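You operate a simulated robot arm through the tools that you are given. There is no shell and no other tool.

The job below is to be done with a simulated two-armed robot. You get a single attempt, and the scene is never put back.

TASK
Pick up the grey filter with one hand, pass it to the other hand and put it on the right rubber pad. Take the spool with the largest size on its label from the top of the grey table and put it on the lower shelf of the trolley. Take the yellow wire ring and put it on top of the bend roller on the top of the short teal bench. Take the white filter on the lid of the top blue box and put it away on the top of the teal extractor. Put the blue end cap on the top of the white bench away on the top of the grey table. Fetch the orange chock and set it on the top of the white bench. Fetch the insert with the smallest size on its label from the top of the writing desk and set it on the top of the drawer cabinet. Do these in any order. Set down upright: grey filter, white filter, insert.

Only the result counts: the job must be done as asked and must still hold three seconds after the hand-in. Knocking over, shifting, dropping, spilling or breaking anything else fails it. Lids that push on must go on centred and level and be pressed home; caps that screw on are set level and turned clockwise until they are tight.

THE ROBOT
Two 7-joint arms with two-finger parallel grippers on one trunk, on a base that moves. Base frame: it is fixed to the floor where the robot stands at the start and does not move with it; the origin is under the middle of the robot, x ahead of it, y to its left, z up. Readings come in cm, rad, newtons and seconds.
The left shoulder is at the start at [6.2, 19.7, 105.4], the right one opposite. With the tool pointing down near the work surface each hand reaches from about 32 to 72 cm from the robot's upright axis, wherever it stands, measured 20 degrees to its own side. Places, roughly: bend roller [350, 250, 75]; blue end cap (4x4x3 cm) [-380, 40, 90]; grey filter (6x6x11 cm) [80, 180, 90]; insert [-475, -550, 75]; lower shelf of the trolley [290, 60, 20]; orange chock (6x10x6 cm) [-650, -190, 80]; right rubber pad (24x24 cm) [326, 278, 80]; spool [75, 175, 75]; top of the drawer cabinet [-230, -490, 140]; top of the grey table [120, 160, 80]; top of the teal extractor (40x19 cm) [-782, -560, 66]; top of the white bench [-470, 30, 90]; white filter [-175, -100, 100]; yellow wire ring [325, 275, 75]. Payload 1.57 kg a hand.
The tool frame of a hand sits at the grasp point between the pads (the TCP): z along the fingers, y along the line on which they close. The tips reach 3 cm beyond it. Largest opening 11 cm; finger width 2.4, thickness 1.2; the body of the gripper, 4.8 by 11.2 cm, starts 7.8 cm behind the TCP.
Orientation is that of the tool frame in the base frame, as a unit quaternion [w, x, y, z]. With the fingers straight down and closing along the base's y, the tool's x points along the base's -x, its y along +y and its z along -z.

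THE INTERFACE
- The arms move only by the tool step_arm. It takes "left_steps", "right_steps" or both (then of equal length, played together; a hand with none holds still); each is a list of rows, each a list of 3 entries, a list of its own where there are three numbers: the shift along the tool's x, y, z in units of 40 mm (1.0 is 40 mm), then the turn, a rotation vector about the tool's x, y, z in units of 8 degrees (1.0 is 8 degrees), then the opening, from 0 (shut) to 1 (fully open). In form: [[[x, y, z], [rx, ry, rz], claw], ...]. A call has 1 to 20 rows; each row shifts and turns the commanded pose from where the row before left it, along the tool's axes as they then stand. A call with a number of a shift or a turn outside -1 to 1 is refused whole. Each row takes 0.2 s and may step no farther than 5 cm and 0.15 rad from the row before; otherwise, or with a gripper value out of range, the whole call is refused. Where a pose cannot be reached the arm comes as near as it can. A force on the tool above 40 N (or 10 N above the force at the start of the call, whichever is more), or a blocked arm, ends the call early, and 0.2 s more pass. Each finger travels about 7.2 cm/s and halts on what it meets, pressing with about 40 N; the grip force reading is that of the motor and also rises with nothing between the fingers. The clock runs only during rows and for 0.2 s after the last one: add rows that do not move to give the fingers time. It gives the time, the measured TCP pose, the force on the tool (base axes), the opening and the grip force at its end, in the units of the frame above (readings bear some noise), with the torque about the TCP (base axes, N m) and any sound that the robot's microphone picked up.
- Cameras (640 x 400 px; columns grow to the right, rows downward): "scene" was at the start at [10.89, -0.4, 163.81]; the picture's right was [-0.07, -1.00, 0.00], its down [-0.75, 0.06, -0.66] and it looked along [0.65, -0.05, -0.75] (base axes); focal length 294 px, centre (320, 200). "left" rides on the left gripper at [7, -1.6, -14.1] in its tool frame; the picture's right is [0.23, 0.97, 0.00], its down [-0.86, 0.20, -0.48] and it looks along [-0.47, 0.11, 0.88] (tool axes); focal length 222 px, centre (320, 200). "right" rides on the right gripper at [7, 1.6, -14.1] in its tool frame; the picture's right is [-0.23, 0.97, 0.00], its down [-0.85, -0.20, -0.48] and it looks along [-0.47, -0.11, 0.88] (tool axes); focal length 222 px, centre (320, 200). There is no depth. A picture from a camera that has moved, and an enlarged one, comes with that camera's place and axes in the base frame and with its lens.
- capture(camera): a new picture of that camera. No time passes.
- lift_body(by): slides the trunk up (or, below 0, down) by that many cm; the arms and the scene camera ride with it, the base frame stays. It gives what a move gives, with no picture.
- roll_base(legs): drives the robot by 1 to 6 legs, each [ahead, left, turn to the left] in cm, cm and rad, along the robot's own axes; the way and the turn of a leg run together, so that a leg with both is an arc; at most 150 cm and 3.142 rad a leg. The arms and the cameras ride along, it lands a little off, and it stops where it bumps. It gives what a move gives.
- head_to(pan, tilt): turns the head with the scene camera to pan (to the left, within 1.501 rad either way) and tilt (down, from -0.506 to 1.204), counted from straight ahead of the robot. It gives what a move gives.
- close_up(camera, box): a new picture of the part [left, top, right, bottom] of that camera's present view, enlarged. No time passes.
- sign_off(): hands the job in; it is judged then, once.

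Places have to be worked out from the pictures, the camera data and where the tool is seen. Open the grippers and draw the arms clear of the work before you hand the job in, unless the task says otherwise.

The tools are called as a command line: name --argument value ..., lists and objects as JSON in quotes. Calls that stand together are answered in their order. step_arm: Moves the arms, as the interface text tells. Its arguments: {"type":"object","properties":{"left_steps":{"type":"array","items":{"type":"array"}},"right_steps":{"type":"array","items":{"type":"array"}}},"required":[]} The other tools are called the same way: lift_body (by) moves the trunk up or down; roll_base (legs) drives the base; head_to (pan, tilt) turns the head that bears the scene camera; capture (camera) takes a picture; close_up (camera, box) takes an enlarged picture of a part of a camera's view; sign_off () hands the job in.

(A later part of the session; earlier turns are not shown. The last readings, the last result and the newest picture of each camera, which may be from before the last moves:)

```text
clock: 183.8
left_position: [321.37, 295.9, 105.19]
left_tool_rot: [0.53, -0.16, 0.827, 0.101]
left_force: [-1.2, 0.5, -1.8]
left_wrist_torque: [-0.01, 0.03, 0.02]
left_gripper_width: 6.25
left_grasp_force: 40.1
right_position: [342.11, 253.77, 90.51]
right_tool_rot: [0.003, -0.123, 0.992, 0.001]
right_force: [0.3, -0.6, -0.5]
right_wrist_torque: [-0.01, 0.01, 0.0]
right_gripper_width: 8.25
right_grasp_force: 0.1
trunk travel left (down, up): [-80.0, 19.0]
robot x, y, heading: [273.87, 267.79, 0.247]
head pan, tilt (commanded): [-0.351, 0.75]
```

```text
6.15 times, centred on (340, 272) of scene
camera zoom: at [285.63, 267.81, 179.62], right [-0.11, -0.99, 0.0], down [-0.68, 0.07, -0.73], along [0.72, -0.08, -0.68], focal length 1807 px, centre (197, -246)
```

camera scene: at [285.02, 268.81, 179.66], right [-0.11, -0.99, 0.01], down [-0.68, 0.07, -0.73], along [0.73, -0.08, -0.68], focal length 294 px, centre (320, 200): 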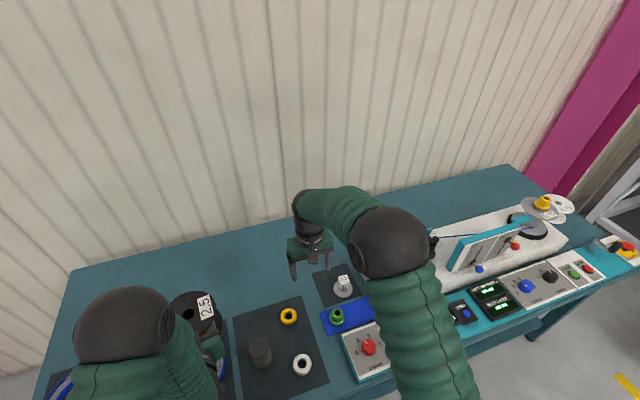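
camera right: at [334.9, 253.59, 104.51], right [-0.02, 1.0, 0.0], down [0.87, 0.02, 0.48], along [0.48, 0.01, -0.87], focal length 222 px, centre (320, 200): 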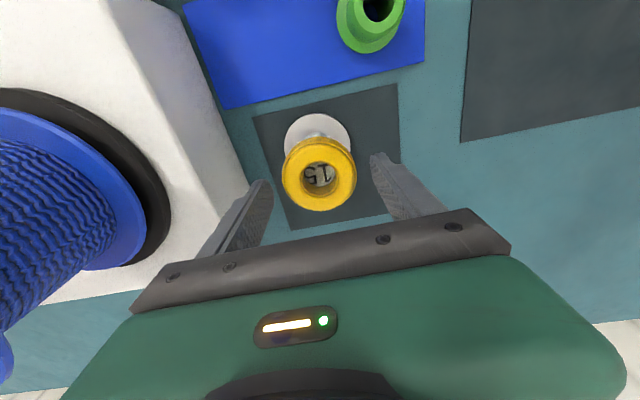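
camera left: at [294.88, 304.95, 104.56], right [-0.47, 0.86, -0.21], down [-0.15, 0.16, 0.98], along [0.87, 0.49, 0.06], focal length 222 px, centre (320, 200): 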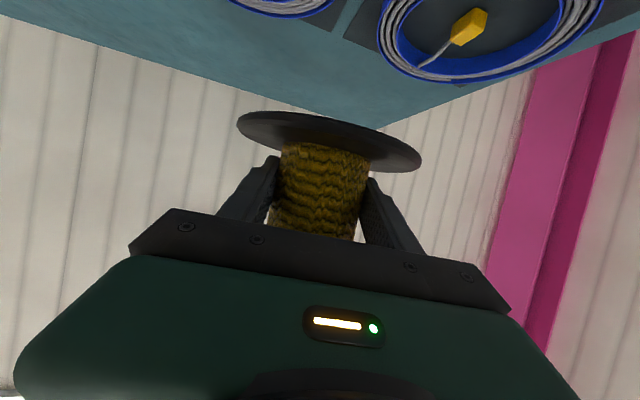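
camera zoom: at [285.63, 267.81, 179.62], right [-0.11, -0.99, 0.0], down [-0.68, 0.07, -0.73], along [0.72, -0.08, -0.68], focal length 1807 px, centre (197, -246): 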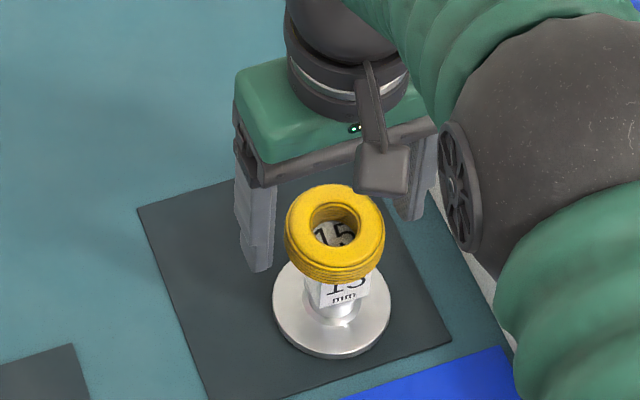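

The ring sits level on the roller. I raise the right hand straight up and draw it back.

step_arm --right_steps '[[[0, 0, -0.2], [0, 0, 0], 0.75], [[0, 0, -0.4], [0, 0, 0], 0.75], [[0, 0, -0.8], [0, 0, 0], 0.75], [[0, 0, -0.9], [0, 0, 0], 0.75], [[0, 0, -0.9], [0, 0, 0], 0.75], [[0, 0, -0.9], [0, 0, 0], 0.75], [[0, 0, -0.9], [0, 0, 0], 0.75], [[0, 0, -0.9], [0, 0, 0], 0.75], [[0.8, 0.3, 0], [0, 0, 0], 0.75], [[0.8, 0.3, 0], [0, 0, 0], 0.75], [[0.8, 0.3, 0], [0, 0, 0], 0.75], [[0.8, 0.3, 0], [0, 0, 0], 0.75], [[0.8, 0.3, 0], [0, 0, 0], 0.75], [[0.8, 0.3, 0], [0, 0, 0], 0.75], [[0, 0, 0], [0, 0, 0], 0.75]]'

capture --camera "scene"

capture --camera "left"

```text
clock: 186.9
left_position: [321.47, 295.97, 105.18]
left_tool_rot: [0.53, -0.16, 0.827, 0.101]
left_force: [0.2, 0.0, -2.6]
left_wrist_torque: [-0.03, 0.02, 0.01]
left_gripper_width: 6.27
left_grasp_force: 40.0
right_position: [321.64, 255.99, 114.12]
right_tool_rot: [0.004, -0.123, 0.992, 0.0]
right_force: [0.4, 0.2, -0.5]
right_wrist_torque: [0.01, 0.0, 0.0]
right_gripper_width: 8.25
right_grasp_force: 0.1
trunk travel left (down, up): [-80.0, 19.0]
robot x, y, heading: [274.05, 267.84, 0.245]
head pan, tilt (commanded): [-0.351, 0.75]
```

```text
taken
camera scene: at [285.53, 267.86, 179.63], right [-0.11, -0.99, 0.0], down [-0.68, 0.07, -0.73], along [0.73, -0.08, -0.68], focal length 294 px, centre (320, 200)
```

scene: 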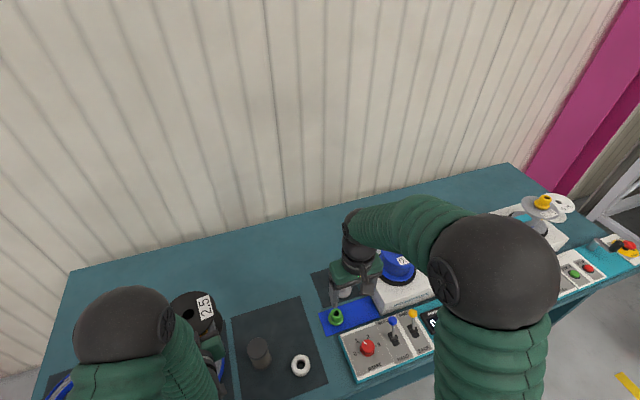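

```text
taken
camera left: at [307.44, 288.6, 104.6], right [-0.45, 0.87, -0.21], down [-0.15, 0.16, 0.98], along [0.88, 0.47, 0.06], focal length 222 px, centre (320, 200)
```

left: 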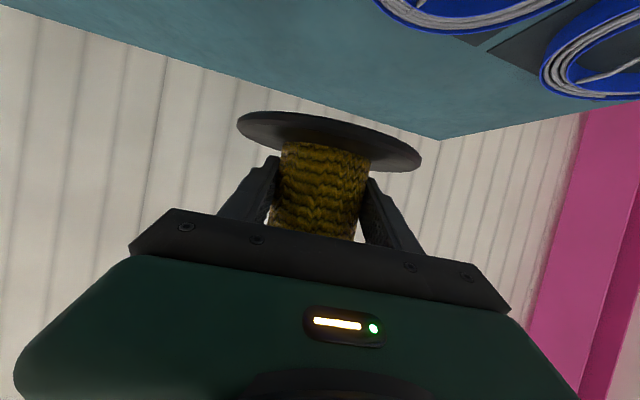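

The ring task is done. I back away from the bench, turn right toward the trolley and drive down the gap between table and bench, then look.

roll_base --legs '[[-31, 0, 0], [0, 0, -1.573], [90, 0, 0]]'

head_to --pan 0.0 --tilt 0.7

capture --camera "scene"

```text
clock: 197.2
left_position: [294.08, 125.63, 105.24]
left_tool_rot: [0.447, 0.471, 0.697, -0.303]
left_force: [0.4, -1.0, -2.3]
left_wrist_torque: [0.05, -0.02, 0.04]
left_gripper_width: 6.26
left_grasp_force: 40.3
right_position: [254.21, 125.42, 114.26]
right_tool_rot: [0.004, 0.613, 0.79, -0.003]
right_force: [0.0, 0.4, -0.1]
right_wrist_torque: [0.0, -0.02, -0.02]
right_gripper_width: 8.26
right_grasp_force: 0.0
trunk travel left (down, up): [-80.0, 19.0]
robot x, y, heading: [265.82, 172.87, -1.323]
head pan, tilt (commanded): [-0.351, 0.75]
```

```text
clock: 198.0
left_position: [294.16, 125.67, 105.28]
left_tool_rot: [0.448, 0.47, 0.697, -0.303]
left_force: [0.7, 0.3, -2.8]
left_wrist_torque: [-0.01, 0.03, 0.01]
left_gripper_width: 6.25
left_grasp_force: 39.7
right_position: [254.17, 125.45, 114.2]
right_tool_rot: [0.004, 0.614, 0.79, -0.002]
right_force: [0.1, 0.5, -0.5]
right_wrist_torque: [0.0, 0.02, 0.0]
right_gripper_width: 8.25
right_grasp_force: 0.1
trunk travel left (down, up): [-80.0, 19.0]
robot x, y, heading: [265.76, 172.79, -1.321]
head pan, tilt (commanded): [0.0, 0.7]
```

```text
taken
camera scene: at [268.62, 161.3, 180.05], right [-0.97, -0.24, 0.0], down [-0.16, 0.63, -0.76], along [0.19, -0.74, -0.65], focal length 294 px, centre (320, 200)
```

scene: 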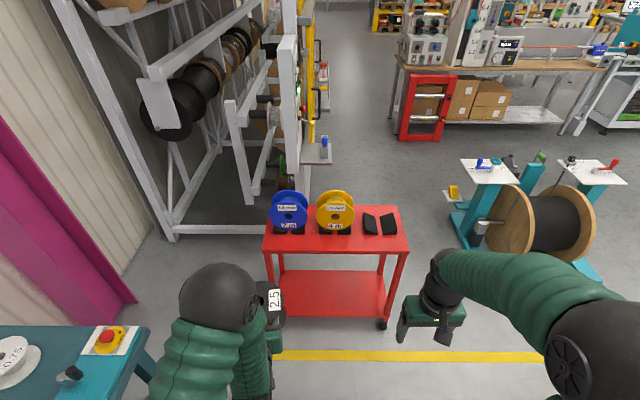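

The trolley's lower shelf is clear; its near edge is about 98 cm ahead. I tuck the right hand up and back, lower the trunk 70 cm here in free space, and look at the shelf before driving in.

step_arm --right_steps '[[[0, 0, -0.8], [0, 0, 0], 0.3], [[0, 0, -0.8], [0, 0, 0], 0.3], [[0, 0, -0.8], [0, 0, 0], 0.3], [[0.6, -0.5, -0.4], [0, 0, 0], 0.3], [[0.6, -0.5, 0], [0, 0, 0], 0.3], [[0.6, -0.5, 0], [0, 0, 0], 0.3], [[0.5, -0.5, 0], [0, 0, 0], 0.3], [[0, 0, 0], [0, 0, 0], 0.3]]'

lift_body --by -68

capture --camera "scene"

capture --camera "left"

```text
clock: 199.8
left_position: [294.04, 125.67, 105.18]
left_tool_rot: [0.448, 0.47, 0.698, -0.303]
left_force: [0.3, -0.1, -3.3]
left_wrist_torque: [0.06, 0.03, -0.01]
left_gripper_width: 6.25
left_grasp_force: 39.8
right_position: [243.99, 132.62, 125.39]
right_tool_rot: [0.004, 0.614, 0.789, -0.002]
right_force: [-0.6, 0.5, -0.4]
right_wrist_torque: [0.02, -0.03, -0.02]
right_gripper_width: 3.31
right_grasp_force: 0.1
trunk travel left (down, up): [-80.0, 19.0]
robot x, y, heading: [265.63, 172.98, -1.325]
head pan, tilt (commanded): [0.0, 0.7]
```

```text
refused: -68 is not a number from -40 to 40
```

```text
taken
camera scene: at [268.55, 161.42, 180.06], right [-0.97, -0.24, 0.0], down [-0.16, 0.63, -0.76], along [0.19, -0.74, -0.65], focal length 294 px, centre (320, 200)
```

scene: 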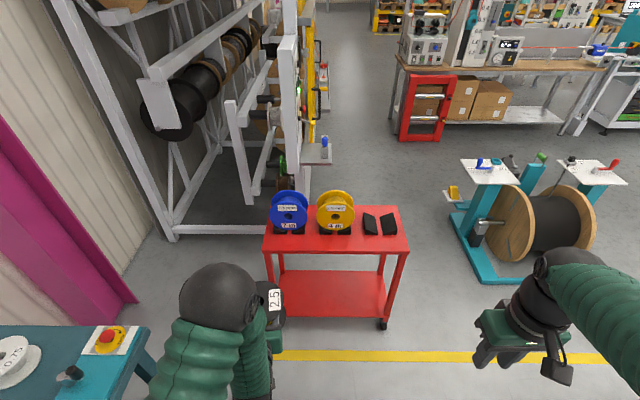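

```text
taken
camera left: at [286.73, 139.7, 104.67], right [0.87, 0.45, -0.21], down [0.16, 0.15, 0.98], along [0.47, -0.88, 0.06], focal length 222 px, centre (320, 200)
```

left: 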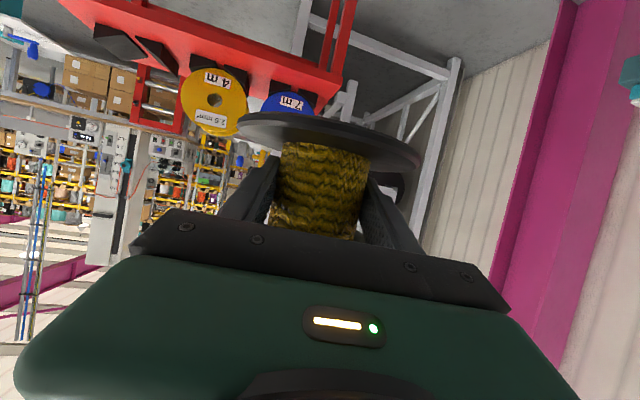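

The lift is limited to 40 cm per call, so I lower in two calls and look again.

lift_body --by -38

lift_body --by -30

head_to --pan 0.15 --tilt 0.55

capture --camera "scene"

capture --camera "left"

```text
clock: 203.5
left_position: [294.11, 125.72, 67.34]
left_tool_rot: [0.448, 0.471, 0.697, -0.303]
left_force: [0.1, 0.2, -3.3]
left_wrist_torque: [0.0, 0.0, 0.01]
left_gripper_width: 6.26
left_grasp_force: 39.7
right_position: [244.08, 132.63, 87.26]
right_tool_rot: [0.003, 0.614, 0.79, -0.002]
right_force: [-0.2, -0.1, -0.3]
right_wrist_torque: [0.03, -0.01, 0.02]
right_gripper_width: 3.32
right_grasp_force: 0.1
trunk travel left (down, up): [-42.0, 57.0]
robot x, y, heading: [265.64, 172.86, -1.329]
head pan, tilt (commanded): [0.0, 0.7]
```

```text
clock: 206.5
left_position: [294.18, 125.74, 37.13]
left_tool_rot: [0.446, 0.471, 0.698, -0.303]
left_force: [1.0, 0.1, -2.0]
left_wrist_torque: [0.04, -0.02, -0.01]
left_gripper_width: 6.29
left_grasp_force: 39.6
right_position: [244.24, 132.6, 57.19]
right_tool_rot: [0.004, 0.614, 0.789, -0.001]
right_force: [0.2, 0.8, 0.8]
right_wrist_torque: [-0.01, -0.03, 0.0]
right_gripper_width: 3.28
right_grasp_force: 0.1
trunk travel left (down, up): [-12.0, 87.0]
robot x, y, heading: [265.82, 172.49, -1.329]
head pan, tilt (commanded): [0.0, 0.7]
```

```text
clock: 207.2
left_position: [294.13, 125.81, 37.3]
left_tool_rot: [0.447, 0.471, 0.698, -0.303]
left_force: [0.4, -1.2, -2.7]
left_wrist_torque: [0.0, 0.02, -0.01]
left_gripper_width: 6.23
left_grasp_force: 39.9
right_position: [244.11, 132.64, 57.35]
right_tool_rot: [0.004, 0.613, 0.79, -0.002]
right_force: [-0.9, -0.3, 0.9]
right_wrist_torque: [-0.01, 0.0, 0.0]
right_gripper_width: 3.32
right_grasp_force: 0.0
trunk travel left (down, up): [-12.0, 87.0]
robot x, y, heading: [266.11, 173.02, -1.322]
head pan, tilt (commanded): [0.15, 0.55]
```

```text
taken
camera scene: at [269.95, 161.51, 113.37], right [-0.92, -0.39, 0.0], down [-0.2, 0.48, -0.85], along [0.33, -0.79, -0.52], focal length 294 px, centre (320, 200)
```

scene: 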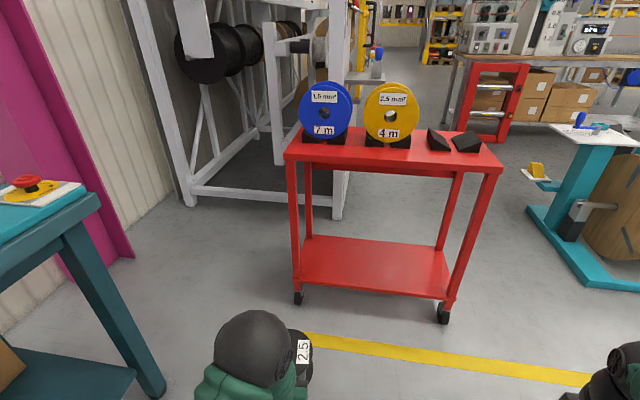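

```text
taken
camera left: at [286.75, 139.8, 36.67], right [0.87, 0.45, -0.21], down [0.16, 0.15, 0.98], along [0.47, -0.88, 0.06], focal length 222 px, centre (320, 200)
```

left: 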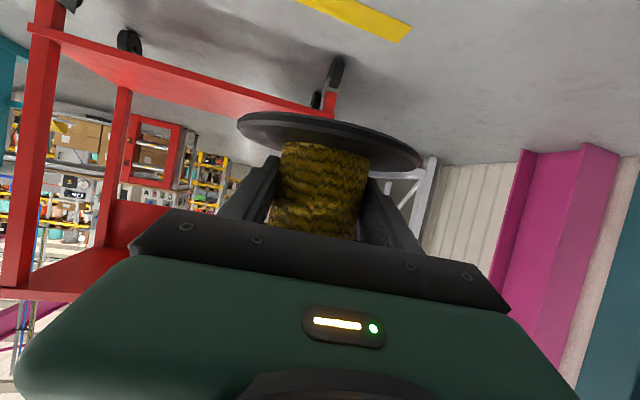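

The shelf's near edge is at about e = [312, 85.6]–[254, 69.3]. Before shifting right I check the grey table's corner behind my right side.

head_to --pan -1.5 --tilt 0.8

capture --camera "scene"

```text
clock: 208.9
left_position: [294.29, 125.86, 37.25]
left_tool_rot: [0.447, 0.471, 0.697, -0.303]
left_force: [0.2, 0.1, -2.3]
left_wrist_torque: [0.05, -0.04, 0.02]
left_gripper_width: 6.24
left_grasp_force: 39.9
right_position: [244.07, 132.73, 57.35]
right_tool_rot: [0.005, 0.613, 0.79, -0.001]
right_force: [0.4, -0.4, -0.4]
right_wrist_torque: [-0.01, 0.01, 0.01]
right_gripper_width: 3.3
right_grasp_force: 0.1
trunk travel left (down, up): [-12.0, 87.0]
robot x, y, heading: [266.18, 172.78, -1.328]
head pan, tilt (commanded): [-1.499, 0.799]
```

```text
taken
camera scene: at [258.81, 167.28, 111.25], right [-0.31, 0.95, 0.0], down [0.68, 0.23, -0.7], along [-0.66, -0.22, -0.72], focal length 294 px, centre (320, 200)
```

scene: 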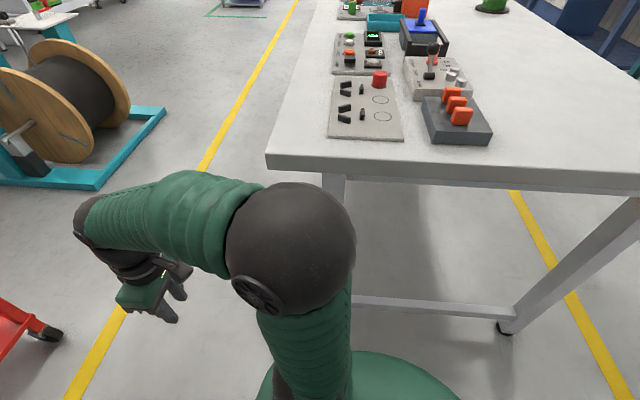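

The table corner is at about [221.6, 145] and my right elbow sticks out below table height, so I first drive ahead past it, then shift right, and look again.

roll_base --legs '[[30, 0, 0], [0, -17, 0]]'

head_to --pan 0.3 --tilt 0.7

capture --camera "scene"

capture --camera "left"

```text
clock: 212.0
left_position: [285.12, 92.25, 37.18]
left_tool_rot: [0.446, 0.472, 0.697, -0.304]
left_force: [-0.1, -0.1, -2.7]
left_wrist_torque: [0.05, -0.01, 0.02]
left_gripper_width: 6.25
left_grasp_force: 40.1
right_position: [235.05, 99.43, 57.37]
right_tool_rot: [0.003, 0.614, 0.789, -0.003]
right_force: [0.0, -0.2, 0.1]
right_wrist_torque: [0.0, 0.04, 0.01]
right_gripper_width: 3.33
right_grasp_force: 0.1
trunk travel left (down, up): [-12.0, 87.0]
robot x, y, heading: [257.17, 139.68, -1.326]
head pan, tilt (commanded): [-1.499, 0.799]
```

```text
clock: 213.8
left_position: [285.07, 92.38, 37.21]
left_tool_rot: [0.447, 0.472, 0.696, -0.304]
left_force: [-0.2, -0.1, -3.3]
left_wrist_torque: [0.03, 0.06, 0.01]
left_gripper_width: 6.23
left_grasp_force: 39.8
right_position: [234.98, 99.34, 57.25]
right_tool_rot: [0.004, 0.614, 0.789, -0.002]
right_force: [0.1, 0.0, 0.6]
right_wrist_torque: [0.01, 0.0, 0.0]
right_gripper_width: 3.3
right_grasp_force: 0.1
trunk travel left (down, up): [-12.0, 87.0]
robot x, y, heading: [256.98, 139.49, -1.328]
head pan, tilt (commanded): [0.3, 0.7]
```

```text
taken
camera scene: at [261.88, 129.13, 112.06], right [-0.86, -0.52, 0.0], down [-0.33, 0.55, -0.76], along [0.4, -0.65, -0.65], focal length 294 px, centre (320, 200)
```

scene: 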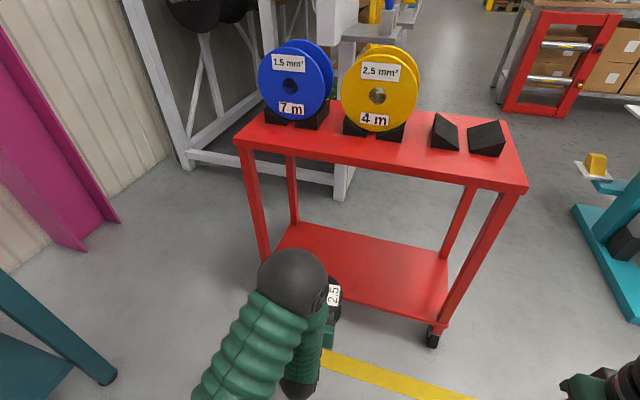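

```text
taken
camera left: at [277.68, 106.39, 36.7], right [0.87, 0.45, -0.21], down [0.16, 0.15, 0.98], along [0.47, -0.88, 0.06], focal length 222 px, centre (320, 200)
```

left: 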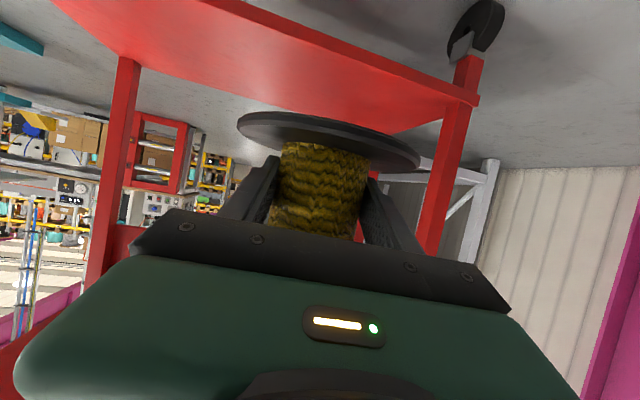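

The spool hangs in front of the shelf opening at its middle. I drive ahead 24 cm so it comes over the shelf, about 11 cm inside the near edge.

roll_base --legs '[[24, 0, 0]]'

capture --camera "scene"

capture --camera "left"

capture --camera "right"

```text
clock: 215.6
left_position: [291.02, 68.69, 37.24]
left_tool_rot: [0.448, 0.471, 0.698, -0.302]
left_force: [-0.5, 0.1, -2.1]
left_wrist_torque: [0.05, 0.03, 0.02]
left_gripper_width: 6.25
left_grasp_force: 39.6
right_position: [241.02, 75.52, 57.25]
right_tool_rot: [0.004, 0.613, 0.79, -0.002]
right_force: [0.1, 0.0, 1.5]
right_wrist_torque: [0.05, 0.02, 0.03]
right_gripper_width: 3.31
right_grasp_force: 0.1
trunk travel left (down, up): [-12.0, 87.0]
robot x, y, heading: [262.89, 115.32, -1.326]
head pan, tilt (commanded): [0.3, 0.7]
```

```text
taken
camera scene: at [267.84, 105.38, 112.06], right [-0.85, -0.52, 0.0], down [-0.33, 0.55, -0.76], along [0.4, -0.65, -0.65], focal length 294 px, centre (320, 200)
```

scene: 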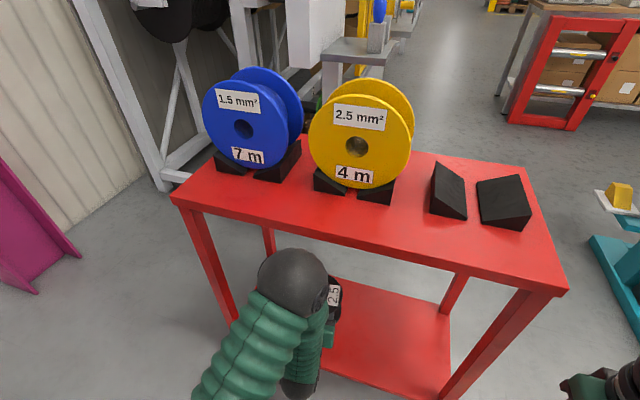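

```text
taken
camera left: at [283.69, 82.7, 36.69], right [0.87, 0.45, -0.21], down [0.16, 0.15, 0.98], along [0.47, -0.88, 0.06], focal length 222 px, centre (320, 200)
```

left: 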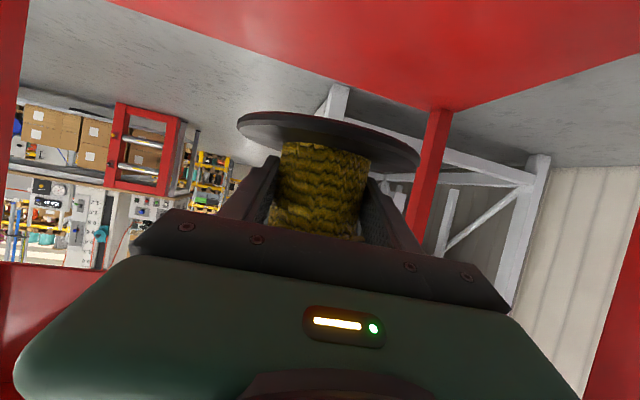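

```text
taken
camera right: at [240.8, 82.81, 71.28], right [1.0, 0.02, 0.0], down [0.02, -0.87, 0.49], along [0.01, -0.49, -0.87], focal length 222 px, centre (320, 200)
```

right: 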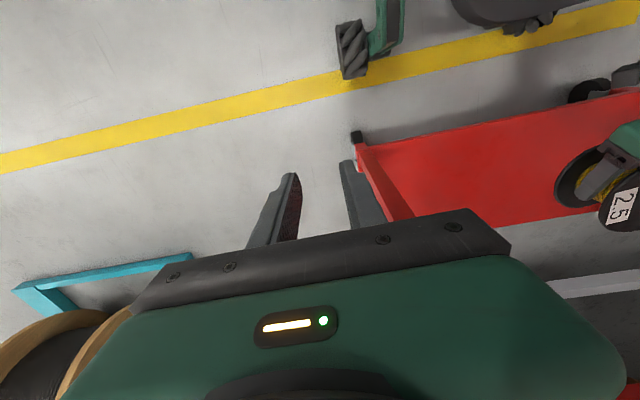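

The spool is over the shelf, about 11 cm inside the near edge. I lower it with the arm toward the shelf.

step_arm --left_steps '[[[0.2, 0, 0.09], [0, 0, 0], 0], [[0.341, 0, 0.155], [0, 0, 0], 0], [[0.341, 0, 0.155], [0, 0, 0], 0], [[0.341, 0, 0.155], [0, 0, 0], 0], [[0.341, 0, 0.155], [0, 0, 0], 0], [[0.341, 0, 0.155], [0, 0, 0], 0], [[0.2, 0, 0.09], [0, 0, 0], 0], [[0, 0, 0], [0, 0, 0], 0]]'

capture --camera "left"

close_up --camera "right" --box '[480, 60, 640, 240]'

```text
clock: 217.4
left_position: [291.09, 68.84, 28.09]
left_tool_rot: [0.448, 0.471, 0.696, -0.304]
left_force: [-0.1, 0.5, -2.2]
left_wrist_torque: [-0.01, 0.02, 0.0]
left_gripper_width: 6.25
left_grasp_force: 39.9
right_position: [240.96, 75.58, 57.34]
right_tool_rot: [0.005, 0.613, 0.79, -0.003]
right_force: [-0.1, 0.6, -0.2]
right_wrist_torque: [0.02, -0.01, -0.01]
right_gripper_width: 3.32
right_grasp_force: 0.1
trunk travel left (down, up): [-12.0, 87.0]
robot x, y, heading: [262.92, 115.6, -1.324]
head pan, tilt (commanded): [0.3, 0.7]
```

```text
taken
camera left: at [283.63, 82.76, 27.41], right [0.87, 0.45, -0.21], down [0.16, 0.15, 0.98], along [0.47, -0.88, 0.06], focal length 222 px, centre (320, 200)
```

left: 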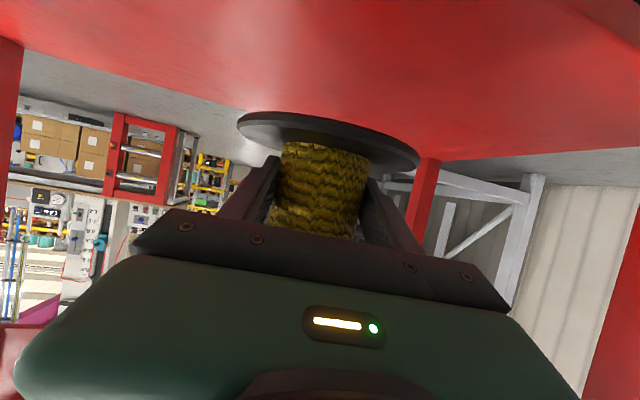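

```text
2.22 times, centred on (560, 150) of right
camera zoom: at [240.78, 82.88, 71.32], right [1.0, 0.02, 0.0], down [0.02, -0.87, 0.49], along [0.01, -0.49, -0.87], focal length 494 px, centre (-213, 311)
```

zoom: 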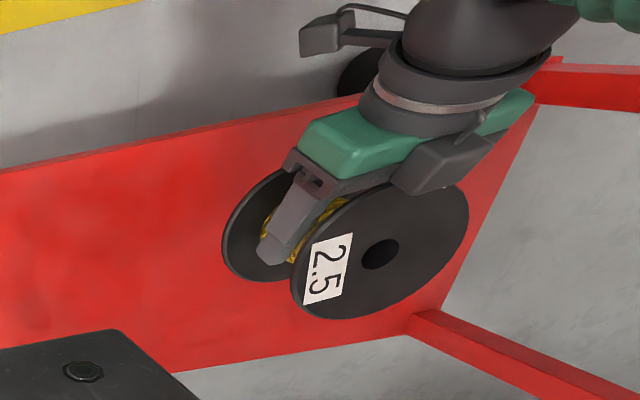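

The spool is well inside the shelf area. I lower gently until contact.

step_arm --left_steps '[[[0.17, 0, 0.078], [0, 0, 0], 0], [[0.17, 0, 0.078], [0, 0, 0], 0], [[0.114, 0, 0.052], [0, 0, 0], 0], [[0, 0, 0], [0, 0, 0], 0]]'

step_arm --left_steps '[[[0.08, 0, 0.036], [0, 0, 0], 0], [[0, 0, 0], [0, 0, 0], 0]]'

step_arm --left_steps '[[[0.08, 0, 0.036], [0, 0, 0], 0], [[0, 0, 0], [0, 0, 0], 0]]'

```text
clock: 218.4
left_position: [291.07, 68.76, 26.02]
left_tool_rot: [0.448, 0.471, 0.697, -0.304]
left_force: [0.0, 1.2, -3.1]
left_wrist_torque: [0.02, -0.01, -0.01]
left_gripper_width: 6.26
left_grasp_force: 39.9
right_position: [241.0, 75.68, 57.39]
right_tool_rot: [0.005, 0.613, 0.79, -0.003]
right_force: [-0.4, -0.6, -0.7]
right_wrist_torque: [0.0, -0.01, 0.01]
right_gripper_width: 3.31
right_grasp_force: 0.0
trunk travel left (down, up): [-12.0, 87.0]
robot x, y, heading: [262.93, 115.52, -1.322]
head pan, tilt (commanded): [0.3, 0.7]
```

```text
clock: 219.0
left_position: [291.13, 68.67, 25.74]
left_tool_rot: [0.448, 0.471, 0.697, -0.303]
left_force: [-0.5, -0.1, -2.1]
left_wrist_torque: [-0.02, 0.04, -0.01]
left_gripper_width: 6.24
left_grasp_force: 40.5
right_position: [241.11, 75.47, 57.39]
right_tool_rot: [0.005, 0.613, 0.79, -0.002]
right_force: [0.3, -0.8, -1.5]
right_wrist_torque: [-0.02, -0.02, -0.01]
right_gripper_width: 3.31
right_grasp_force: 0.0
trunk travel left (down, up): [-12.0, 87.0]
robot x, y, heading: [262.66, 115.58, -1.326]
head pan, tilt (commanded): [0.3, 0.7]
```

```text
clock: 219.6
left_position: [291.14, 68.67, 25.29]
left_tool_rot: [0.448, 0.47, 0.697, -0.303]
left_force: [-0.2, 0.0, -2.8]
left_wrist_torque: [0.04, 0.04, 0.0]
left_gripper_width: 6.24
left_grasp_force: 40.3
right_position: [240.97, 75.59, 57.27]
right_tool_rot: [0.005, 0.612, 0.79, -0.002]
right_force: [0.4, -0.4, -0.8]
right_wrist_torque: [0.01, -0.01, 0.01]
right_gripper_width: 3.3
right_grasp_force: 0.0
trunk travel left (down, up): [-12.0, 87.0]
robot x, y, heading: [262.72, 115.74, -1.326]
head pan, tilt (commanded): [0.3, 0.7]
```

step_arm --left_steps '[[[0.08, 0, 0.036], [0, 0, 0], 0], [[0, 0, 0], [0, 0, 0], 0]]'

step_arm --left_steps '[[[0.08, 0, 0.036], [0, 0, 0], 0], [[0, 0, 0], [0, 0, 0], 0]]'

capture --camera "left"

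```text
clock: 220.2
left_position: [290.99, 68.65, 25.12]
left_tool_rot: [0.447, 0.471, 0.697, -0.303]
left_force: [0.1, -0.4, -3.5]
left_wrist_torque: [0.02, 0.02, 0.01]
left_gripper_width: 6.3
left_grasp_force: 40.0
right_position: [240.95, 75.52, 57.3]
right_tool_rot: [0.004, 0.613, 0.79, -0.003]
right_force: [-0.2, 0.4, 0.5]
right_wrist_torque: [0.01, 0.02, 0.05]
right_gripper_width: 3.3
right_grasp_force: 0.1
trunk travel left (down, up): [-12.0, 87.0]
robot x, y, heading: [262.78, 115.51, -1.33]
head pan, tilt (commanded): [0.3, 0.7]
```

```text
clock: 220.8
left_position: [291.05, 68.79, 24.64]
left_tool_rot: [0.448, 0.471, 0.697, -0.303]
left_force: [0.0, -0.2, -3.0]
left_wrist_torque: [0.01, 0.02, -0.01]
left_gripper_width: 6.23
left_grasp_force: 40.0
right_position: [240.97, 75.65, 57.38]
right_tool_rot: [0.005, 0.614, 0.79, -0.002]
right_force: [-0.8, -0.2, -0.6]
right_wrist_torque: [0.0, -0.01, -0.03]
right_gripper_width: 3.31
right_grasp_force: 0.1
trunk travel left (down, up): [-12.0, 87.0]
robot x, y, heading: [262.86, 115.52, -1.328]
head pan, tilt (commanded): [0.3, 0.7]
```

```text
taken
camera left: at [283.64, 82.74, 24.09], right [0.87, 0.45, -0.21], down [0.16, 0.15, 0.98], along [0.47, -0.88, 0.06], focal length 222 px, centre (320, 200)
```

left: 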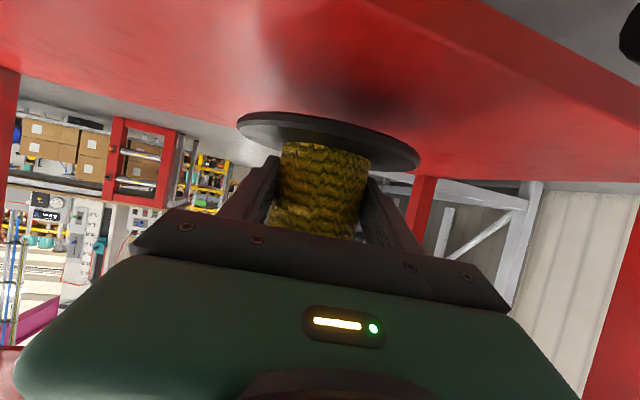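

Still hanging; I continue lowering in small steps.

step_arm --left_steps '[[[0.1, 0, 0.045], [0, 0, 0], 0], [[0, 0, 0], [0, 0, 0], 0]]'

step_arm --left_steps '[[[0.08, 0, 0.036], [0, 0, 0], 0], [[0, 0, 0], [0, 0, 0], 0]]'

step_arm --left_steps '[[[0.08, 0, 0.036], [0, 0, 0], 0], [[0, 0, 0], [0, 0, 0], 0]]'

step_arm --left_steps '[[[0.08, 0, 0.036], [0, 0, 0], 0], [[0, 0, 0], [0, 0, 0], 0]]'

```text
clock: 221.4
left_position: [291.13, 68.75, 24.16]
left_tool_rot: [0.447, 0.471, 0.697, -0.303]
left_force: [-0.6, 0.9, -2.9]
left_wrist_torque: [0.04, 0.0, -0.01]
left_gripper_width: 6.2
left_grasp_force: 39.6
right_position: [241.03, 75.56, 57.41]
right_tool_rot: [0.005, 0.613, 0.79, -0.002]
right_force: [-0.8, 0.6, 0.6]
right_wrist_torque: [-0.02, 0.01, 0.04]
right_gripper_width: 3.27
right_grasp_force: 0.0
trunk travel left (down, up): [-12.0, 87.0]
robot x, y, heading: [263.01, 115.89, -1.324]
head pan, tilt (commanded): [0.3, 0.7]
```

```text
clock: 222.0
left_position: [291.07, 68.72, 23.81]
left_tool_rot: [0.447, 0.471, 0.697, -0.303]
left_force: [0.0, -0.2, -2.7]
left_wrist_torque: [0.01, 0.02, 0.02]
left_gripper_width: 6.24
left_grasp_force: 39.8
right_position: [240.9, 75.64, 57.36]
right_tool_rot: [0.005, 0.613, 0.79, -0.002]
right_force: [0.2, -0.4, -0.9]
right_wrist_torque: [-0.01, 0.0, 0.02]
right_gripper_width: 3.34
right_grasp_force: 0.0
trunk travel left (down, up): [-12.0, 87.0]
robot x, y, heading: [263.34, 115.79, -1.323]
head pan, tilt (commanded): [0.3, 0.7]
```

```text
clock: 222.6
left_position: [291.11, 68.82, 23.56]
left_tool_rot: [0.448, 0.47, 0.697, -0.303]
left_force: [0.3, 0.0, -4.0]
left_wrist_torque: [0.04, 0.01, -0.03]
left_gripper_width: 6.24
left_grasp_force: 39.7
right_position: [241.01, 75.64, 57.24]
right_tool_rot: [0.005, 0.613, 0.79, -0.003]
right_force: [-0.7, 0.2, -0.4]
right_wrist_torque: [0.02, 0.0, 0.0]
right_gripper_width: 3.29
right_grasp_force: 0.1
trunk travel left (down, up): [-12.0, 87.0]
robot x, y, heading: [263.08, 115.81, -1.323]
head pan, tilt (commanded): [0.3, 0.7]
```

```text
clock: 223.2
left_position: [291.04, 68.74, 23.23]
left_tool_rot: [0.447, 0.471, 0.697, -0.303]
left_force: [-1.0, -0.3, -2.2]
left_wrist_torque: [0.03, 0.0, 0.02]
left_gripper_width: 6.26
left_grasp_force: 39.9
right_position: [241.05, 75.56, 57.36]
right_tool_rot: [0.005, 0.613, 0.79, -0.002]
right_force: [0.4, -0.1, -0.7]
right_wrist_torque: [-0.01, -0.05, 0.02]
right_gripper_width: 3.31
right_grasp_force: 0.2
trunk travel left (down, up): [-12.0, 87.0]
robot x, y, heading: [262.92, 115.52, -1.329]
head pan, tilt (commanded): [0.3, 0.7]
```

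capture --camera "left"

close_up --camera "right" --box '[520, 90, 640, 230]'

```text
taken
camera left: at [283.66, 82.74, 22.64], right [0.87, 0.45, -0.21], down [0.16, 0.15, 0.98], along [0.47, -0.88, 0.06], focal length 222 px, centre (320, 200)
```

left: 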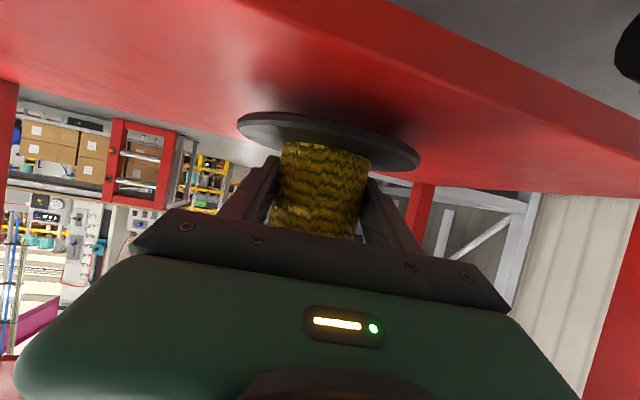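

```text
2.86 times, centred on (580, 160) of right
camera zoom: at [240.78, 82.88, 71.32], right [1.0, 0.02, 0.0], down [0.02, -0.87, 0.49], along [0.01, -0.49, -0.87], focal length 635 px, centre (-423, 314)
```

zoom: 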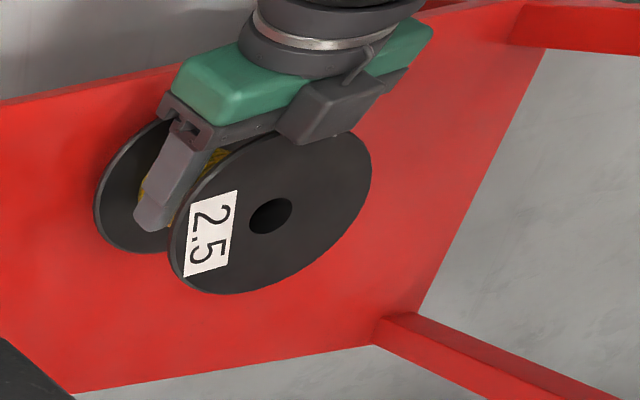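

Shadow shows a small gap still. I keep lowering gently.

step_arm --left_steps '[[[0.08, 0, 0.036], [0, 0, 0], 0], [[0, 0, 0], [0, 0, 0], 0]]'

step_arm --left_steps '[[[0.08, 0, 0.036], [0, 0, 0], 0], [[0, 0, 0], [0, 0, 0], 0]]'

step_arm --left_steps '[[[0.08, 0, 0.036], [0, 0, 0], 0], [[0, 0, 0], [0, 0, 0], 0]]'

step_arm --left_steps '[[[0.08, 0, 0.036], [0, 0, 0], 0], [[0, 0, 0], [0, 0, 0], 0]]'

```text
clock: 223.8
left_position: [291.06, 68.69, 22.81]
left_tool_rot: [0.448, 0.47, 0.697, -0.303]
left_force: [0.3, 0.5, -2.1]
left_wrist_torque: [0.02, -0.01, 0.0]
left_gripper_width: 6.24
left_grasp_force: 39.8
right_position: [240.94, 75.58, 57.27]
right_tool_rot: [0.005, 0.613, 0.79, -0.002]
right_force: [-0.1, -0.2, 0.5]
right_wrist_torque: [0.01, 0.01, 0.0]
right_gripper_width: 3.32
right_grasp_force: 0.1
trunk travel left (down, up): [-12.0, 87.0]
robot x, y, heading: [263.11, 115.83, -1.324]
head pan, tilt (commanded): [0.3, 0.7]
```

```text
clock: 224.4
left_position: [290.94, 68.7, 22.57]
left_tool_rot: [0.447, 0.472, 0.697, -0.304]
left_force: [0.3, -0.6, -2.6]
left_wrist_torque: [0.04, 0.01, 0.01]
left_gripper_width: 6.25
left_grasp_force: 40.6
right_position: [240.98, 75.49, 57.34]
right_tool_rot: [0.005, 0.613, 0.79, -0.002]
right_force: [0.0, -0.3, 0.0]
right_wrist_torque: [0.01, -0.01, -0.02]
right_gripper_width: 3.29
right_grasp_force: 0.1
trunk travel left (down, up): [-12.0, 87.0]
robot x, y, heading: [263.24, 115.92, -1.329]
head pan, tilt (commanded): [0.3, 0.7]
```

```text
clock: 225.0
left_position: [291.07, 68.8, 22.18]
left_tool_rot: [0.447, 0.471, 0.697, -0.303]
left_force: [-0.3, 0.3, -2.6]
left_wrist_torque: [0.02, 0.04, 0.03]
left_gripper_width: 6.24
left_grasp_force: 39.7
right_position: [241.04, 75.6, 57.38]
right_tool_rot: [0.005, 0.613, 0.79, -0.002]
right_force: [0.0, -0.7, 0.3]
right_wrist_torque: [-0.03, 0.0, 0.0]
right_gripper_width: 3.29
right_grasp_force: 0.0
trunk travel left (down, up): [-12.0, 87.0]
robot x, y, heading: [262.91, 115.55, -1.327]
head pan, tilt (commanded): [0.3, 0.7]
```

```text
clock: 225.6
left_position: [290.95, 68.75, 21.79]
left_tool_rot: [0.449, 0.47, 0.697, -0.303]
left_force: [0.3, 0.3, -2.8]
left_wrist_torque: [0.01, 0.03, -0.02]
left_gripper_width: 6.24
left_grasp_force: 39.6
right_position: [240.99, 75.48, 57.28]
right_tool_rot: [0.005, 0.612, 0.791, -0.002]
right_force: [0.3, -0.6, -0.1]
right_wrist_torque: [0.01, 0.0, -0.01]
right_gripper_width: 3.27
right_grasp_force: 0.0
trunk travel left (down, up): [-12.0, 87.0]
robot x, y, heading: [262.71, 115.8, -1.328]
head pan, tilt (commanded): [0.3, 0.7]
```

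capture --camera "left"

step_arm --left_steps '[[[0.07, 0, 0.032], [0, 0, 0], 0], [[0, 0, 0], [0, 0, 0], 0]]'

step_arm --left_steps '[[[0.07, 0, 0.032], [0, 0, 0], 0], [[0, 0, 0], [0, 0, 0], 0]]'

step_arm --left_steps '[[[0.07, 0, 0.032], [0, 0, 0], 0], [[0, 0, 0], [0, 0, 0], 0]]'

```text
taken
camera left: at [283.66, 82.75, 21.19], right [0.87, 0.45, -0.21], down [0.16, 0.15, 0.98], along [0.47, -0.88, 0.06], focal length 222 px, centre (320, 200)
```

left: 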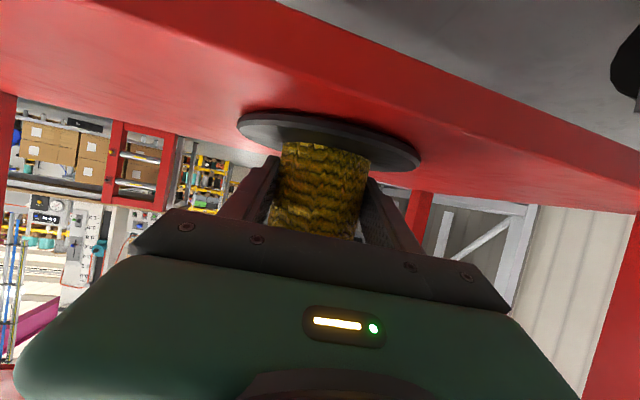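

```text
clock: 226.2
left_position: [291.23, 68.74, 21.64]
left_tool_rot: [0.449, 0.471, 0.696, -0.304]
left_force: [-0.2, 4.0, 15.6]
left_wrist_torque: [1.07, 0.29, -0.05]
left_gripper_width: 6.27
left_grasp_force: 40.1
right_position: [241.01, 75.69, 57.39]
right_tool_rot: [0.005, 0.613, 0.79, -0.003]
right_force: [0.8, -0.2, -0.3]
right_wrist_torque: [0.04, -0.02, 0.0]
right_gripper_width: 3.3
right_grasp_force: 0.0
trunk travel left (down, up): [-12.0, 87.0]
robot x, y, heading: [262.75, 115.46, -1.328]
head pan, tilt (commanded): [0.3, 0.7]
```

```text
clock: 226.8
left_position: [291.12, 68.82, 21.61]
left_tool_rot: [0.451, 0.47, 0.695, -0.305]
left_force: [-0.8, 3.5, 34.6]
left_wrist_torque: [0.3, -0.09, 0.1]
left_gripper_width: 6.25
left_grasp_force: 39.6
right_position: [240.95, 75.67, 57.54]
right_tool_rot: [0.006, 0.613, 0.79, -0.002]
right_force: [0.6, 0.4, -0.7]
right_wrist_torque: [-0.02, -0.01, -0.01]
right_gripper_width: 3.32
right_grasp_force: 0.2
trunk travel left (down, up): [-12.0, 87.0]
robot x, y, heading: [263.04, 115.33, -1.325]
head pan, tilt (commanded): [0.3, 0.7]
```

```text
clock: 227.4
left_position: [291.16, 68.61, 21.41]
left_tool_rot: [0.453, 0.469, 0.694, -0.306]
left_force: [1.1, -1.1, 39.1]
left_wrist_torque: [-0.1, -0.35, 0.19]
left_gripper_width: 6.28
left_grasp_force: 40.6
right_position: [240.93, 75.87, 57.43]
right_tool_rot: [0.006, 0.612, 0.791, -0.004]
right_force: [0.3, 0.0, 0.6]
right_wrist_torque: [-0.01, -0.03, 0.04]
right_gripper_width: 3.3
right_grasp_force: 0.0
trunk travel left (down, up): [-12.0, 87.0]
robot x, y, heading: [263.21, 115.73, -1.327]
head pan, tilt (commanded): [0.3, 0.7]
```

Contact at TCP z 21.7; now pressing too hard, so I ease up half a centimetre.

step_arm --left_steps '[[[-0.12, 0, -0.055], [0, 0, 0], 0], [[0, 0, 0], [0, 0, 0], 0]]'

```text
clock: 228.0
left_position: [290.99, 68.82, 21.36]
left_tool_rot: [0.447, 0.472, 0.697, -0.303]
left_force: [-0.4, 0.7, 13.8]
left_wrist_torque: [-0.97, -0.55, 0.0]
left_gripper_width: 6.27
left_grasp_force: 40.2
right_position: [240.86, 75.63, 57.27]
right_tool_rot: [0.005, 0.613, 0.79, -0.004]
right_force: [-0.4, -0.3, -1.0]
right_wrist_torque: [0.01, 0.02, 0.0]
right_gripper_width: 3.31
right_grasp_force: 0.1
trunk travel left (down, up): [-12.0, 87.0]
robot x, y, heading: [263.21, 115.71, -1.327]
head pan, tilt (commanded): [0.3, 0.7]
```

Still 14 N; ease 1.5 mm more.

step_arm --left_steps '[[[-0.04, 0, -0.018], [0, 0, 0], 0], [[0, 0, 0], [0, 0, 0], 0]]'

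```text
clock: 228.6
left_position: [290.98, 68.89, 21.46]
left_tool_rot: [0.446, 0.471, 0.698, -0.302]
left_force: [-0.4, 0.5, -3.6]
left_wrist_torque: [0.05, -0.01, 0.06]
left_gripper_width: 6.21
left_grasp_force: 40.1
right_position: [240.97, 75.57, 57.36]
right_tool_rot: [0.004, 0.612, 0.791, -0.002]
right_force: [-0.5, 0.6, 0.3]
right_wrist_torque: [-0.01, 0.01, -0.01]
right_gripper_width: 3.31
right_grasp_force: 0.0
trunk travel left (down, up): [-12.0, 87.0]
robot x, y, heading: [262.82, 115.83, -1.324]
head pan, tilt (commanded): [0.3, 0.7]
```

Now just off the shelf by about a millimetre. I lower that and open the left gripper.

step_arm --left_steps '[[[0.02, 0, 0.009], [0, 0, 0], 0], [[0, 0, 0], [0, 0, 0], 0.6], [[0, 0, 0], [0, 0, 0], 0.65], [[0, 0, 0], [0, 0, 0], 0.75], [[0, 0, 0], [0, 0, 0], 0.82], [[0, 0, 0], [0, 0, 0], 0.82]]'

capture --camera "left"

close_up --camera "right" --box '[520, 90, 640, 230]'

```text
clock: 230.0
left_position: [291.1, 68.68, 21.5]
left_tool_rot: [0.448, 0.471, 0.697, -0.304]
left_force: [0.6, -0.6, 0.4]
left_wrist_torque: [-0.03, 0.0, -0.03]
left_gripper_width: 9.03
left_grasp_force: 0.0
right_position: [240.96, 75.48, 57.33]
right_tool_rot: [0.005, 0.614, 0.79, -0.003]
right_force: [0.9, -0.7, -0.5]
right_wrist_torque: [0.0, 0.01, -0.02]
right_gripper_width: 3.29
right_grasp_force: 0.0
trunk travel left (down, up): [-12.0, 87.0]
robot x, y, heading: [263.19, 115.75, -1.326]
head pan, tilt (commanded): [0.3, 0.7]
```

```text
taken
camera left: at [283.67, 82.78, 20.9], right [0.87, 0.45, -0.21], down [0.16, 0.15, 0.98], along [0.47, -0.88, 0.06], focal length 222 px, centre (320, 200)
```

left: 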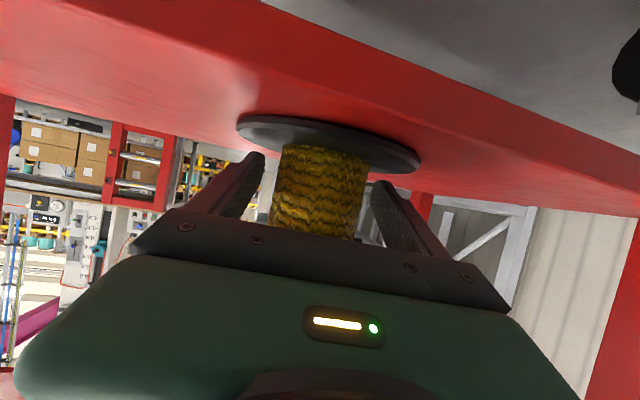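

```text
2.86 times, centred on (580, 160) of right
camera zoom: at [240.77, 82.89, 71.32], right [1.0, 0.02, 0.0], down [0.02, -0.87, 0.49], along [0.01, -0.49, -0.87], focal length 635 px, centre (-423, 314)
```

zoom: 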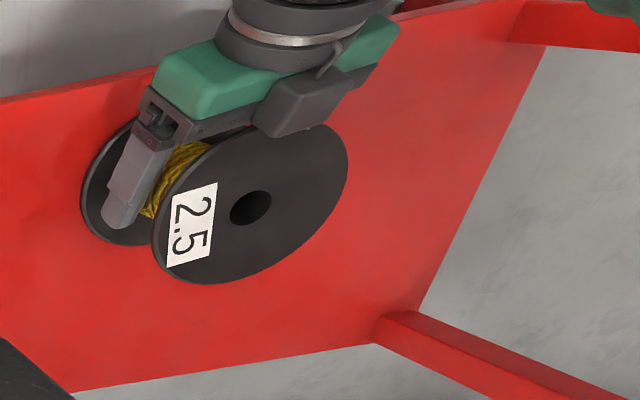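

The spool stands released on the shelf. I raise 3 mm for clearance and withdraw the hand straight back, slowly at first.

step_arm --left_steps '[[[-0.068, 0, -0.031], [0, 0, 0], 0.82], [[0.1, 0, -0.2275], [0, 0, 0], 0.82], [[0.1, 0, -0.2275], [0, 0, 0], 0.82], [[0, 0, 0], [0, 0, 0], 0.82]]'

close_up --camera "right" --box '[520, 90, 640, 230]'

```text
clock: 231.0
left_position: [290.35, 70.58, 21.75]
left_tool_rot: [0.448, 0.471, 0.697, -0.303]
left_force: [0.7, -0.7, 0.8]
left_wrist_torque: [0.01, 0.0, 0.01]
left_gripper_width: 9.03
left_grasp_force: 0.0
right_position: [240.95, 75.55, 57.37]
right_tool_rot: [0.004, 0.613, 0.79, -0.003]
right_force: [0.0, -0.3, -0.5]
right_wrist_torque: [0.01, 0.02, -0.01]
right_gripper_width: 3.3
right_grasp_force: 0.0
trunk travel left (down, up): [-12.0, 87.0]
robot x, y, heading: [262.88, 115.58, -1.323]
head pan, tilt (commanded): [0.3, 0.7]
```

```text
2.86 times, centred on (580, 160) of right
camera zoom: at [240.77, 82.89, 71.32], right [1.0, 0.02, 0.0], down [0.02, -0.87, 0.49], along [0.01, -0.49, -0.87], focal length 635 px, centre (-423, 314)
```

zoom: 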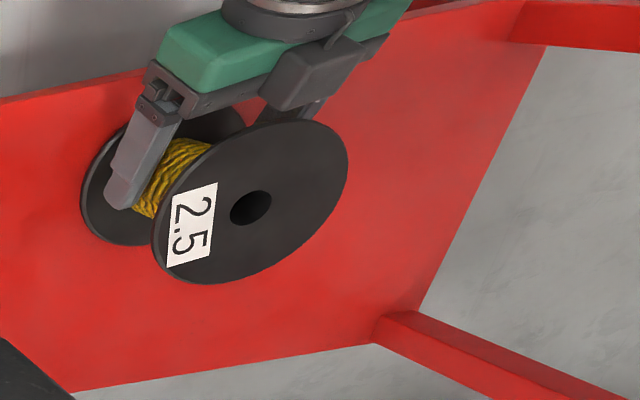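

The spool hasn't moved. I withdraw further with the arm, then back the base away.

step_arm --left_steps '[[[0.259, 0, -0.569], [0, 0, 0], 0.82], [[0.259, 0, -0.569], [0, 0, 0], 0.82], [[0.259, 0, -0.569], [0, 0, 0], 0.82], [[0, 0, 0], [0, 0, 0], 0.82]]'

close_up --camera "right" --box '[480, 60, 640, 240]'

```text
clock: 232.0
left_position: [287.53, 77.59, 21.84]
left_tool_rot: [0.448, 0.471, 0.697, -0.303]
left_force: [-1.5, 0.3, -0.2]
left_wrist_torque: [-0.03, 0.0, -0.02]
left_gripper_width: 9.0
left_grasp_force: 0.1
right_position: [240.96, 75.57, 57.28]
right_tool_rot: [0.005, 0.612, 0.791, -0.003]
right_force: [0.2, 1.0, 0.3]
right_wrist_torque: [0.01, -0.04, -0.03]
right_gripper_width: 3.29
right_grasp_force: 0.0
trunk travel left (down, up): [-12.0, 87.0]
robot x, y, heading: [263.07, 115.76, -1.324]
head pan, tilt (commanded): [0.3, 0.7]
```

```text
2.22 times, centred on (560, 150) of right
camera zoom: at [240.77, 82.89, 71.32], right [1.0, 0.02, 0.0], down [0.02, -0.87, 0.49], along [0.01, -0.49, -0.87], focal length 494 px, centre (-213, 311)
```

zoom: 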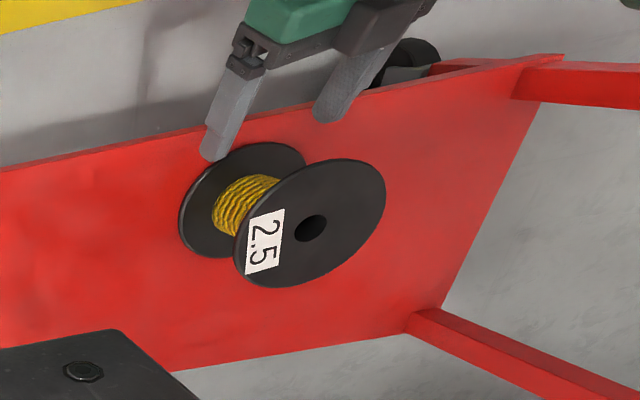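

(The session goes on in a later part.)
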